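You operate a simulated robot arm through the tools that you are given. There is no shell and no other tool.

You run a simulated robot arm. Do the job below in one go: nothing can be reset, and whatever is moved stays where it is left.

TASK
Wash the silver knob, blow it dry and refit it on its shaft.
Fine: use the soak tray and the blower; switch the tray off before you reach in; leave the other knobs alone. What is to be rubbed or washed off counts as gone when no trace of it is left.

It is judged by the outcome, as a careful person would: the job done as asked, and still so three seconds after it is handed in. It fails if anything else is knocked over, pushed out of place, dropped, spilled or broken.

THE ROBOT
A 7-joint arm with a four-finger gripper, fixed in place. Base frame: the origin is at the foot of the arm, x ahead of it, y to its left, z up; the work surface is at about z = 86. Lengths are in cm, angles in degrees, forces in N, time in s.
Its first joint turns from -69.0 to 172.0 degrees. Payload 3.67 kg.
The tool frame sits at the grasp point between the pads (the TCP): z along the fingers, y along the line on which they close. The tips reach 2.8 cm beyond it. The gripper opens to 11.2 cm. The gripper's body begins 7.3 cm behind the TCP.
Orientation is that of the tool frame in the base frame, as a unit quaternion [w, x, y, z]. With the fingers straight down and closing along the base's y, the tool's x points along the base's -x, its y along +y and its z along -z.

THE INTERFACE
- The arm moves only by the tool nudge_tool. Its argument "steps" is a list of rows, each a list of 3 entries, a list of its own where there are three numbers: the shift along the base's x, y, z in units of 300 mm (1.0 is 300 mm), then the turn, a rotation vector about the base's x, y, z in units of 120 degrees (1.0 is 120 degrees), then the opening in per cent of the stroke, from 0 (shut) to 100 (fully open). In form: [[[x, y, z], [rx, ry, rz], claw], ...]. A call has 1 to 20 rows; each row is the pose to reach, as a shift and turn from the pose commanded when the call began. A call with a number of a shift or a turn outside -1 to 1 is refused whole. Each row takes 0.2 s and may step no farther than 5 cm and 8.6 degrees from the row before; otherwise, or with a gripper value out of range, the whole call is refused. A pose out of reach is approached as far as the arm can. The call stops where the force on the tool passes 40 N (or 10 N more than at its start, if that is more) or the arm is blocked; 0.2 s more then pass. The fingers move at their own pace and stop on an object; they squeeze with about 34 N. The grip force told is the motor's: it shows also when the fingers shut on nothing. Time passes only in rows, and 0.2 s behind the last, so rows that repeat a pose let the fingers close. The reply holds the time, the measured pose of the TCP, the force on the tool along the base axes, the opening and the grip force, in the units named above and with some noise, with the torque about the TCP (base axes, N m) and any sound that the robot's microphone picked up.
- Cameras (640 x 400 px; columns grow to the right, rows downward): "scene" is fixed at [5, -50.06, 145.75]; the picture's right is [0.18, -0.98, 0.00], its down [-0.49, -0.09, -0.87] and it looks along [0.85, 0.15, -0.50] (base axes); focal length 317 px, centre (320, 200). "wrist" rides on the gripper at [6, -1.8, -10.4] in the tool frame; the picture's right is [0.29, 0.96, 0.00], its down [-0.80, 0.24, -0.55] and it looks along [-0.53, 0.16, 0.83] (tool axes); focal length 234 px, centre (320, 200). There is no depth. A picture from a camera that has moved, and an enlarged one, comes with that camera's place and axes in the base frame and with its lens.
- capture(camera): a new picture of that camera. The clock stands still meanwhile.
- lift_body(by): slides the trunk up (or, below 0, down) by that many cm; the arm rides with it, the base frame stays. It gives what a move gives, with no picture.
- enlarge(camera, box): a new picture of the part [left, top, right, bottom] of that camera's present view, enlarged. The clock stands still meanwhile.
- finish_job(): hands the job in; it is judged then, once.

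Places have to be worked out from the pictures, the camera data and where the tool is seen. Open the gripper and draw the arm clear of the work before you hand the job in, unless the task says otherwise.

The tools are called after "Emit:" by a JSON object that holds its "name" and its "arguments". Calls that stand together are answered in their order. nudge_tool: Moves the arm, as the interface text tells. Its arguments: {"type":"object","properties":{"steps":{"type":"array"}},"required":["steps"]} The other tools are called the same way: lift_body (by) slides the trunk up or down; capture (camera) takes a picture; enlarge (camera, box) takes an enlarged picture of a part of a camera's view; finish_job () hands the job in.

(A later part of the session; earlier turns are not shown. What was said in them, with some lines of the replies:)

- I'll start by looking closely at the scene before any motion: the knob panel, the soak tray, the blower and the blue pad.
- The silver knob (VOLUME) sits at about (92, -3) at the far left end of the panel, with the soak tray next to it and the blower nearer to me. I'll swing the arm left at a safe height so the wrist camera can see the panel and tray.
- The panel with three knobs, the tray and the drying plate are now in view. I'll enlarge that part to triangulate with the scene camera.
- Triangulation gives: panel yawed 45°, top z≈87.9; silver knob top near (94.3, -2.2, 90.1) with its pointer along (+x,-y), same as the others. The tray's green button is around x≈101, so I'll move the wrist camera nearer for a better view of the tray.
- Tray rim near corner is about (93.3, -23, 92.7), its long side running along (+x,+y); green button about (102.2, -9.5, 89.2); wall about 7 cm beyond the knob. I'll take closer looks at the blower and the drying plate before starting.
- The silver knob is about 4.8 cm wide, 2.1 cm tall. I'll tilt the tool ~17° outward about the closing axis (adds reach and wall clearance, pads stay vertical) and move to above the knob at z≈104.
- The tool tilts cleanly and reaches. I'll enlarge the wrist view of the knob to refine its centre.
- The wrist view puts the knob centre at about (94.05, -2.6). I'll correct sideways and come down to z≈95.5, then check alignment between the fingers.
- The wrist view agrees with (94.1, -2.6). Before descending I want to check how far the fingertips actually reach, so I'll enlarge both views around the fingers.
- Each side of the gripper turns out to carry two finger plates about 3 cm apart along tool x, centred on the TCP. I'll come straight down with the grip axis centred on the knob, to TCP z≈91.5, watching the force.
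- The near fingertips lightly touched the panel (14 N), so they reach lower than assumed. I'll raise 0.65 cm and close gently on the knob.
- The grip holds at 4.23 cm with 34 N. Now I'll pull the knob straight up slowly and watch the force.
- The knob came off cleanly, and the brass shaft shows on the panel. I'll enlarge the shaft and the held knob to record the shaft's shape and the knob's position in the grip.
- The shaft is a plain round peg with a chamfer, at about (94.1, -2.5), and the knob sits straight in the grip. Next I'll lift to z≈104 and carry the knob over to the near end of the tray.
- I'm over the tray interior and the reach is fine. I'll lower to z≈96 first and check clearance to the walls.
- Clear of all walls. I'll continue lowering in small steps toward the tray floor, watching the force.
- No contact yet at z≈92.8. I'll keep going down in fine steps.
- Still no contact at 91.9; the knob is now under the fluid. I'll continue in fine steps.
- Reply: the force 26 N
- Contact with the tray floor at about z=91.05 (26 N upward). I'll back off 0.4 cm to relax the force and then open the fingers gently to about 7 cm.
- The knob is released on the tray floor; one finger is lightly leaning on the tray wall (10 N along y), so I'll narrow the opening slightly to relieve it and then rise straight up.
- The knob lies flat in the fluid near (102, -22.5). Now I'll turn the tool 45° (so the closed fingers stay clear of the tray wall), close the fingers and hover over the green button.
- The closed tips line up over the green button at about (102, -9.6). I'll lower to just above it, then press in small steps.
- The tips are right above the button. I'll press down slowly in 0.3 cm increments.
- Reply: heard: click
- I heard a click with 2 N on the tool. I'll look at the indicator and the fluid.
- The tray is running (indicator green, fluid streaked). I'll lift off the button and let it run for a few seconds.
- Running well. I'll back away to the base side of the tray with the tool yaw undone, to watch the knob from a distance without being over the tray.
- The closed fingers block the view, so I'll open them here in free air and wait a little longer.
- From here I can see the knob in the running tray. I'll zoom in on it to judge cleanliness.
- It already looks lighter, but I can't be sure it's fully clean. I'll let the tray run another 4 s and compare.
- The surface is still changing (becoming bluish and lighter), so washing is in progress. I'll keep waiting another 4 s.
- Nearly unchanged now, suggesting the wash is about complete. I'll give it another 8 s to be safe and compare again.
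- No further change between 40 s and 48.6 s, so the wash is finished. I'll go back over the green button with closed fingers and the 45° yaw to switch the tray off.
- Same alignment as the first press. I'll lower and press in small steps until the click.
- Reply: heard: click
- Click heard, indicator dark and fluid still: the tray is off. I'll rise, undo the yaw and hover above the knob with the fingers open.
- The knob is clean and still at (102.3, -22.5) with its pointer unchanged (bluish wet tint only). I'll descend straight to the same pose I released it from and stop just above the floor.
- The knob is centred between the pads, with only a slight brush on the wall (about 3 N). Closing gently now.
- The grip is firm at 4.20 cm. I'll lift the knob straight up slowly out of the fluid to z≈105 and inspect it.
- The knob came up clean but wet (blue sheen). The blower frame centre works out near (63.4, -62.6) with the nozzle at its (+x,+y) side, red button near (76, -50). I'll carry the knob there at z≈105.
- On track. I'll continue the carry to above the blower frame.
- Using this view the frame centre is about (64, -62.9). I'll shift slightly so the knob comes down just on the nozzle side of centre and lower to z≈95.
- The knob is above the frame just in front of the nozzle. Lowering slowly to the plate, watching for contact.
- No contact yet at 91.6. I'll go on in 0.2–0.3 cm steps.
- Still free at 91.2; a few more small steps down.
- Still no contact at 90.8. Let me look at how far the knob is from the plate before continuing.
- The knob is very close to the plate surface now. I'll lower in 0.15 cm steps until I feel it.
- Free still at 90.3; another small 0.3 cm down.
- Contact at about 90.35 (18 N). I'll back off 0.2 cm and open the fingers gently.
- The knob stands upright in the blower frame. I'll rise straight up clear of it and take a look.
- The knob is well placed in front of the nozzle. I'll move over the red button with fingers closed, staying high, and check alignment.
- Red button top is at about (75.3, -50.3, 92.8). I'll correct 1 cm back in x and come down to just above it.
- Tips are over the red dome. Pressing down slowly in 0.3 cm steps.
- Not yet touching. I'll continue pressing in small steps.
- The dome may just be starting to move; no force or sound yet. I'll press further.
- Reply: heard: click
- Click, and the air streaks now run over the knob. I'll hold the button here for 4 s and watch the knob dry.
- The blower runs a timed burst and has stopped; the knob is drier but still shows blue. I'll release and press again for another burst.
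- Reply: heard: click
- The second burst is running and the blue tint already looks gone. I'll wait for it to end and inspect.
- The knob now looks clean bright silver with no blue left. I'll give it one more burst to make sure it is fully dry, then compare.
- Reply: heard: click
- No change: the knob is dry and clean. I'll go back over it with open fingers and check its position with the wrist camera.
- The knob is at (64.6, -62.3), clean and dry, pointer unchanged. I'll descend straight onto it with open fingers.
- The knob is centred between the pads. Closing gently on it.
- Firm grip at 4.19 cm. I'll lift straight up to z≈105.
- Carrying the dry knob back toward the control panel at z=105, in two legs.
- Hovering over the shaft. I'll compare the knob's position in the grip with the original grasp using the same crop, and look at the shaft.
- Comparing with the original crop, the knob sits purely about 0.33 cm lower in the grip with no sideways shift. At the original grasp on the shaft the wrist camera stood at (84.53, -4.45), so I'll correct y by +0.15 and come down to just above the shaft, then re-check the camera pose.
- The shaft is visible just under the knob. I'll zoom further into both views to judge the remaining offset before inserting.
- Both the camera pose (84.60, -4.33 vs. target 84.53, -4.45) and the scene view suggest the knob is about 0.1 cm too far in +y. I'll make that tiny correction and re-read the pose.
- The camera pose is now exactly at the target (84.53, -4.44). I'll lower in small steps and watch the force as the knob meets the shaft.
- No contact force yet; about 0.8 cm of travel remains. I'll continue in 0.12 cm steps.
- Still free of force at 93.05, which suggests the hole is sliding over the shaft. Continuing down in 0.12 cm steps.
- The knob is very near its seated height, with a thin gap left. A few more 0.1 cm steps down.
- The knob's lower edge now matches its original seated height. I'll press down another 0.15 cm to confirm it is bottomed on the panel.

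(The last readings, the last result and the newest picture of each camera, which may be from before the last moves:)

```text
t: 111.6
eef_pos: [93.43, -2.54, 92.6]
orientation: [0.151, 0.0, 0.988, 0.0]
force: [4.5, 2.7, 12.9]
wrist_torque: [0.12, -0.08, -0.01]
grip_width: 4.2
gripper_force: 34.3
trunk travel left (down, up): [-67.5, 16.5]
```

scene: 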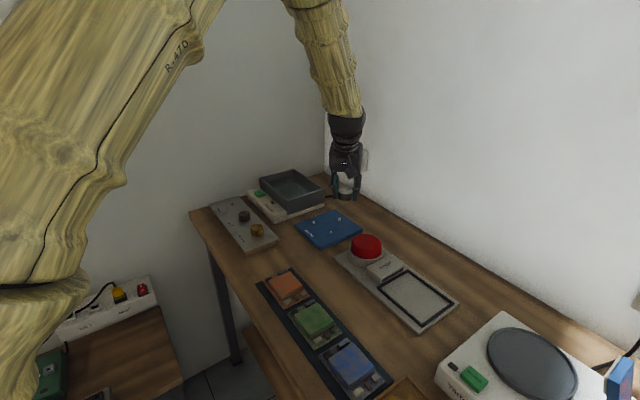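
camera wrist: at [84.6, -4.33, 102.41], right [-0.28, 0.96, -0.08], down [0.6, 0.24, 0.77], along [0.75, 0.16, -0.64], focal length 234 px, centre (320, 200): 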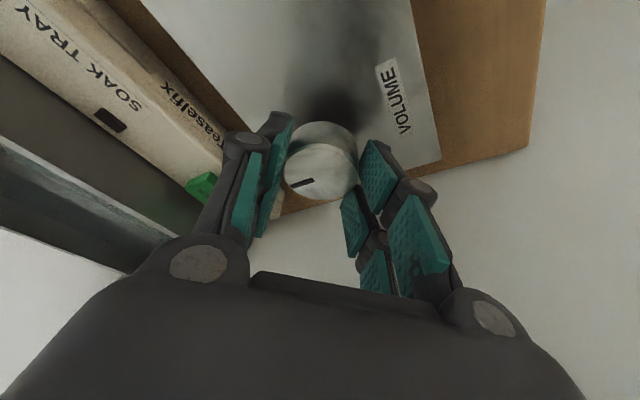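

Firm bottoming (13 N). I'll relax the push by 0.15 cm and open the fingers gently.

Emit:
{"name": "nudge_tool", "arguments": {"steps": [[[0, 0, 0.005], [0, 0, 0], 0], [[0, 0, 0.005], [0, 0, 0], 30], [[0, 0, 0.005], [0, 0, 0], 40], [[0, 0, 0.005], [0, 0, 0], 50], [[0, 0, 0.005], [0, 0, 0], 60], [[0, 0, 0.005], [0, 0, 0], 67], [[0, 0, 0.005], [0, 0, 0], 67]]}}

Emit:
{"name": "enlarge", "arguments": {"camera": "scene", "box": [210, 175, 260, 215]}}

Emit:
{"name": "capture", "arguments": {"camera": "wrist"}}

```text
t: 113.2
eef_pos: [93.26, -2.66, 92.51]
orientation: [0.149, 0.0, 0.989, 0.0]
force: [-0.2, -0.2, 0.0]
wrist_torque: [0.0, 0.03, 0.05]
grip_width: 7.51
gripper_force: 0.0
trunk travel left (down, up): [-67.5, 16.5]
```

```text
10.00 times, centred on (235, 195) of scene
camera zoom: at [5.0, -50.06, 145.75], right [0.18, -0.98, 0.0], down [-0.49, -0.09, -0.87], along [0.85, 0.15, -0.5], focal length 3169 px, centre (1170, 250)
```

zoom: 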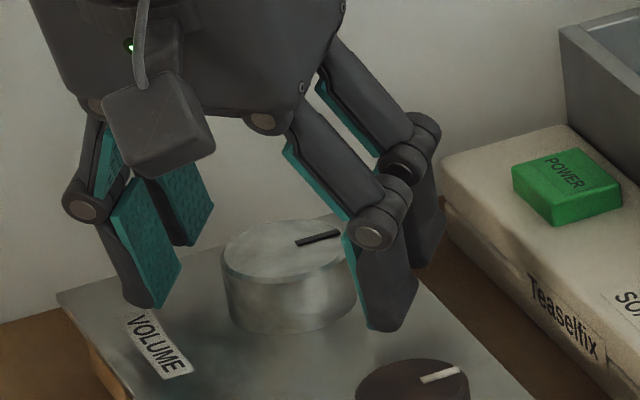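

```text
taken
camera wrist: at [84.5, -4.48, 100.58], right [-0.28, 0.96, -0.08], down [0.6, 0.24, 0.76], along [0.75, 0.16, -0.64], focal length 234 px, centre (320, 200)
```

wrist: 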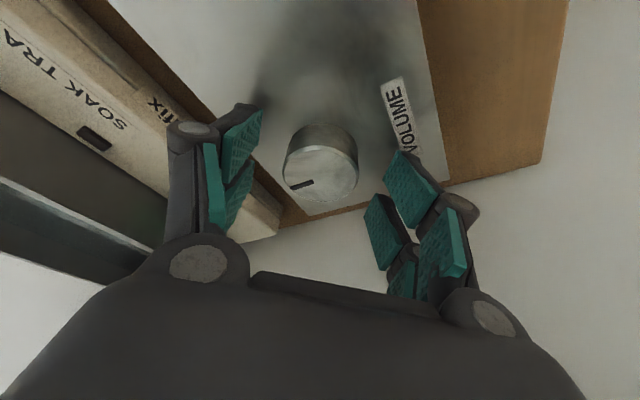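

The knob's outline matches its original position to the pixel. I'll rise straight up slowly and back away from the work.

Emit:
{"name": "nudge_tool", "arguments": {"steps": [[[0, 0, 0.02], [0, 0, 0], 67], [[0, 0, 0.05], [0, 0, 0], 67], [[0, 0, 0.1], [0, 0, 0], 67], [[0, 0, 0.2], [0, 0, 0], 67], [[0, 0, 0.32], [0, 0, 0], 67], [[0, 0, 0.44], [0, 0, 0], 67], [[0, 0, 0.44], [0, 0, 0], 67]]}}

Emit:
{"name": "enlarge", "arguments": {"camera": "wrist", "box": [260, 0, 420, 110]}}

Emit:
{"name": "enlarge", "arguments": {"camera": "scene", "box": [210, 185, 270, 225]}}

```text
t: 114.8
eef_pos: [93.39, -2.35, 105.52]
orientation: [0.149, 0.0, 0.989, 0.0]
force: [0.9, 0.0, -0.5]
wrist_torque: [-0.01, -0.02, 0.01]
grip_width: 7.53
gripper_force: 0.0
trunk travel left (down, up): [-67.5, 16.5]
```

```text
3.64 times, centred on (340, 55) of wrist
camera zoom: at [84.59, -4.3, 113.57], right [-0.28, 0.96, -0.08], down [0.6, 0.24, 0.76], along [0.75, 0.16, -0.64], focal length 852 px, centre (247, 727)
```

zoom: 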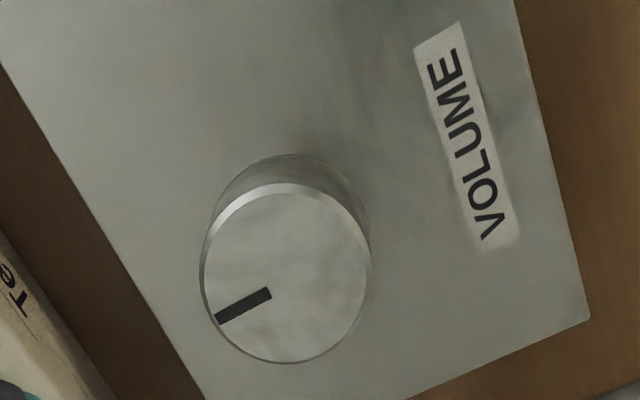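

```text
10.00 times, centred on (240, 205) of scene
camera zoom: at [5.0, -50.06, 145.75], right [0.18, -0.98, 0.0], down [-0.49, -0.09, -0.87], along [0.85, 0.15, -0.5], focal length 3169 px, centre (1120, 150)
```

zoom: 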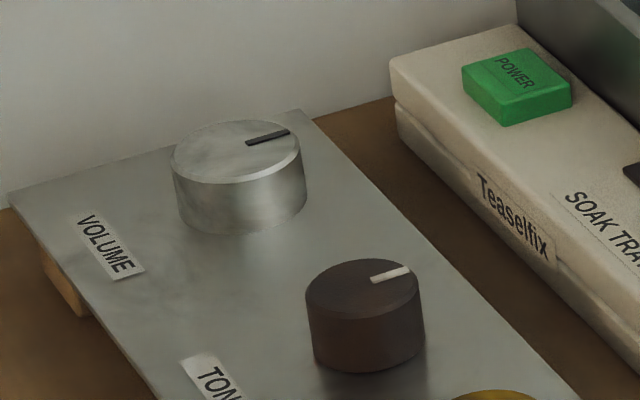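

The knob is back in its original place with the pointer as before. I'll take one more close look at its surface, and at the whole bench, before retreating.

Emit:
{"name": "enlarge", "arguments": {"camera": "wrist", "box": [305, 38, 357, 105]}}

Emit:
{"name": "capture", "arguments": {"camera": "scene"}}

Emit:
{"name": "enlarge", "arguments": {"camera": "scene", "box": [222, 190, 246, 210]}}

```text
5.97 times, centred on (331, 72) of wrist
camera zoom: at [84.59, -4.3, 113.57], right [-0.28, 0.96, -0.08], down [0.6, 0.24, 0.76], along [0.75, 0.16, -0.64], focal length 1398 px, centre (254, 967)
```

zoom: 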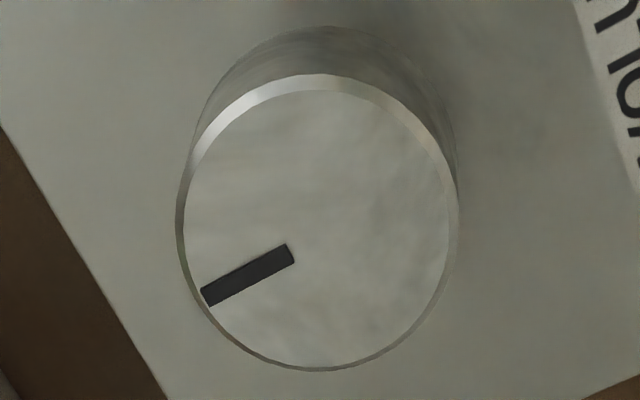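

```text
taken
```

scene: 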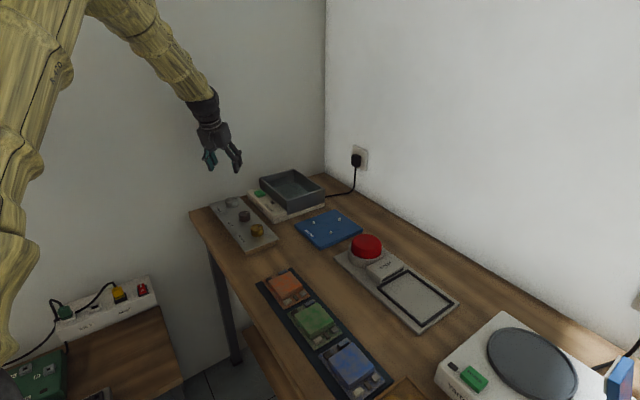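

```text
16.00 times, centred on (234, 200) of scene
camera zoom: at [5.0, -50.06, 145.75], right [0.18, -0.98, 0.0], down [-0.49, -0.09, -0.87], along [0.85, 0.15, -0.5], focal length 5070 px, centre (1696, 200)
```

zoom: 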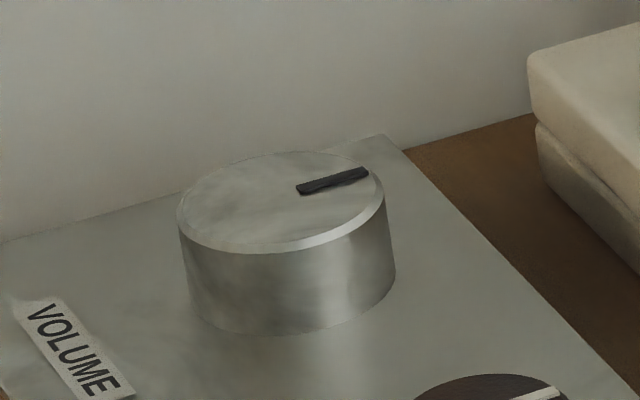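

The knob is clean, dry, flush on its shaft; tray off, blower off, everything else in place. I'll open the gripper fully and draw the arm back clear of the bench items.

Emit:
{"name": "nudge_tool", "arguments": {"steps": [[[-0.08, -0.05, 0.1], [0, 0, 0], 80], [[-0.19, -0.12, 0.19], [0, 0, 0], 100], [[-0.3, -0.2, 0.27], [0, 0, 0], 100], [[-0.42, -0.28, 0.34], [0, 0, 0], 100], [[-0.54, -0.36, 0.4], [0, 0, 0], 100], [[-0.66, -0.44, 0.42], [0, 0, 0], 100], [[-0.77, -0.5, 0.42], [0, 0, 0], 100], [[-0.77, -0.5, 0.42], [0, 0, 0], 100]]}}

Emit:
{"name": "capture", "arguments": {"camera": "scene"}}

Emit:
{"name": "enlarge", "arguments": {"camera": "scene", "box": [190, 160, 350, 260]}}

```text
t: 116.6
eef_pos: [70.14, -17.67, 118.12]
orientation: [0.149, 0.001, 0.989, 0.0]
force: [-0.1, -0.4, -1.1]
wrist_torque: [0.01, 0.04, -0.02]
grip_width: 11.2
gripper_force: 0.1
trunk travel left (down, up): [-67.5, 16.5]
```

```text
taken
```

scene: 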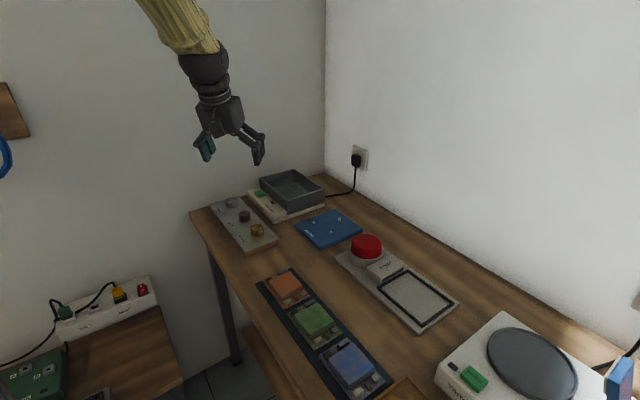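

```text
4.00 times, centred on (270, 210) of scene
camera zoom: at [5.0, -50.06, 145.75], right [0.18, -0.98, 0.0], down [-0.49, -0.09, -0.87], along [0.85, 0.15, -0.5], focal length 1268 px, centre (520, 160)
```

zoom: 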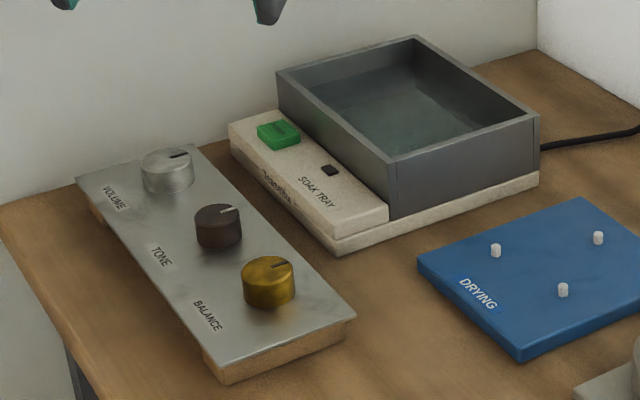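

The final view matches the starting layout: the silver knob is clean, dry and seated, the tray is off, and the other knobs were not touched. The arm is clear with the gripper open, so I'm handing the job in.

Emit:
{"name": "finish_job", "arguments": {}}

```text
The job is handed in.
```

The silver VOLUME knob is washed, blown dry and back on its shaft. I've handed the job in; the reply only confirmed that, so I don't know the verdict.

- **Washing:** The tray ran for about 27 s. The knob's surface stopped changing for at least the last 8 s, and I switched the tray off before reaching in.
- **Drying:** I gave it three timed bursts on the blower. The wet blue sheen was gone after the second.
- **Refitting:** The knob is fully down on its shaft, in its original position with the pointer facing the same way. I felt it bottom out at about 13 N.
- **Contacts along the way:** While gripping and releasing the knob, the fingertips touched the panel and the blower plate. They also touched the tray floor (26 N at most) and one tray wall (11 N). The last pictures show nothing moved.

The TONE and BALANCE knobs were not touched. The tray and blower are both off, and the arm is clear with the gripper open.
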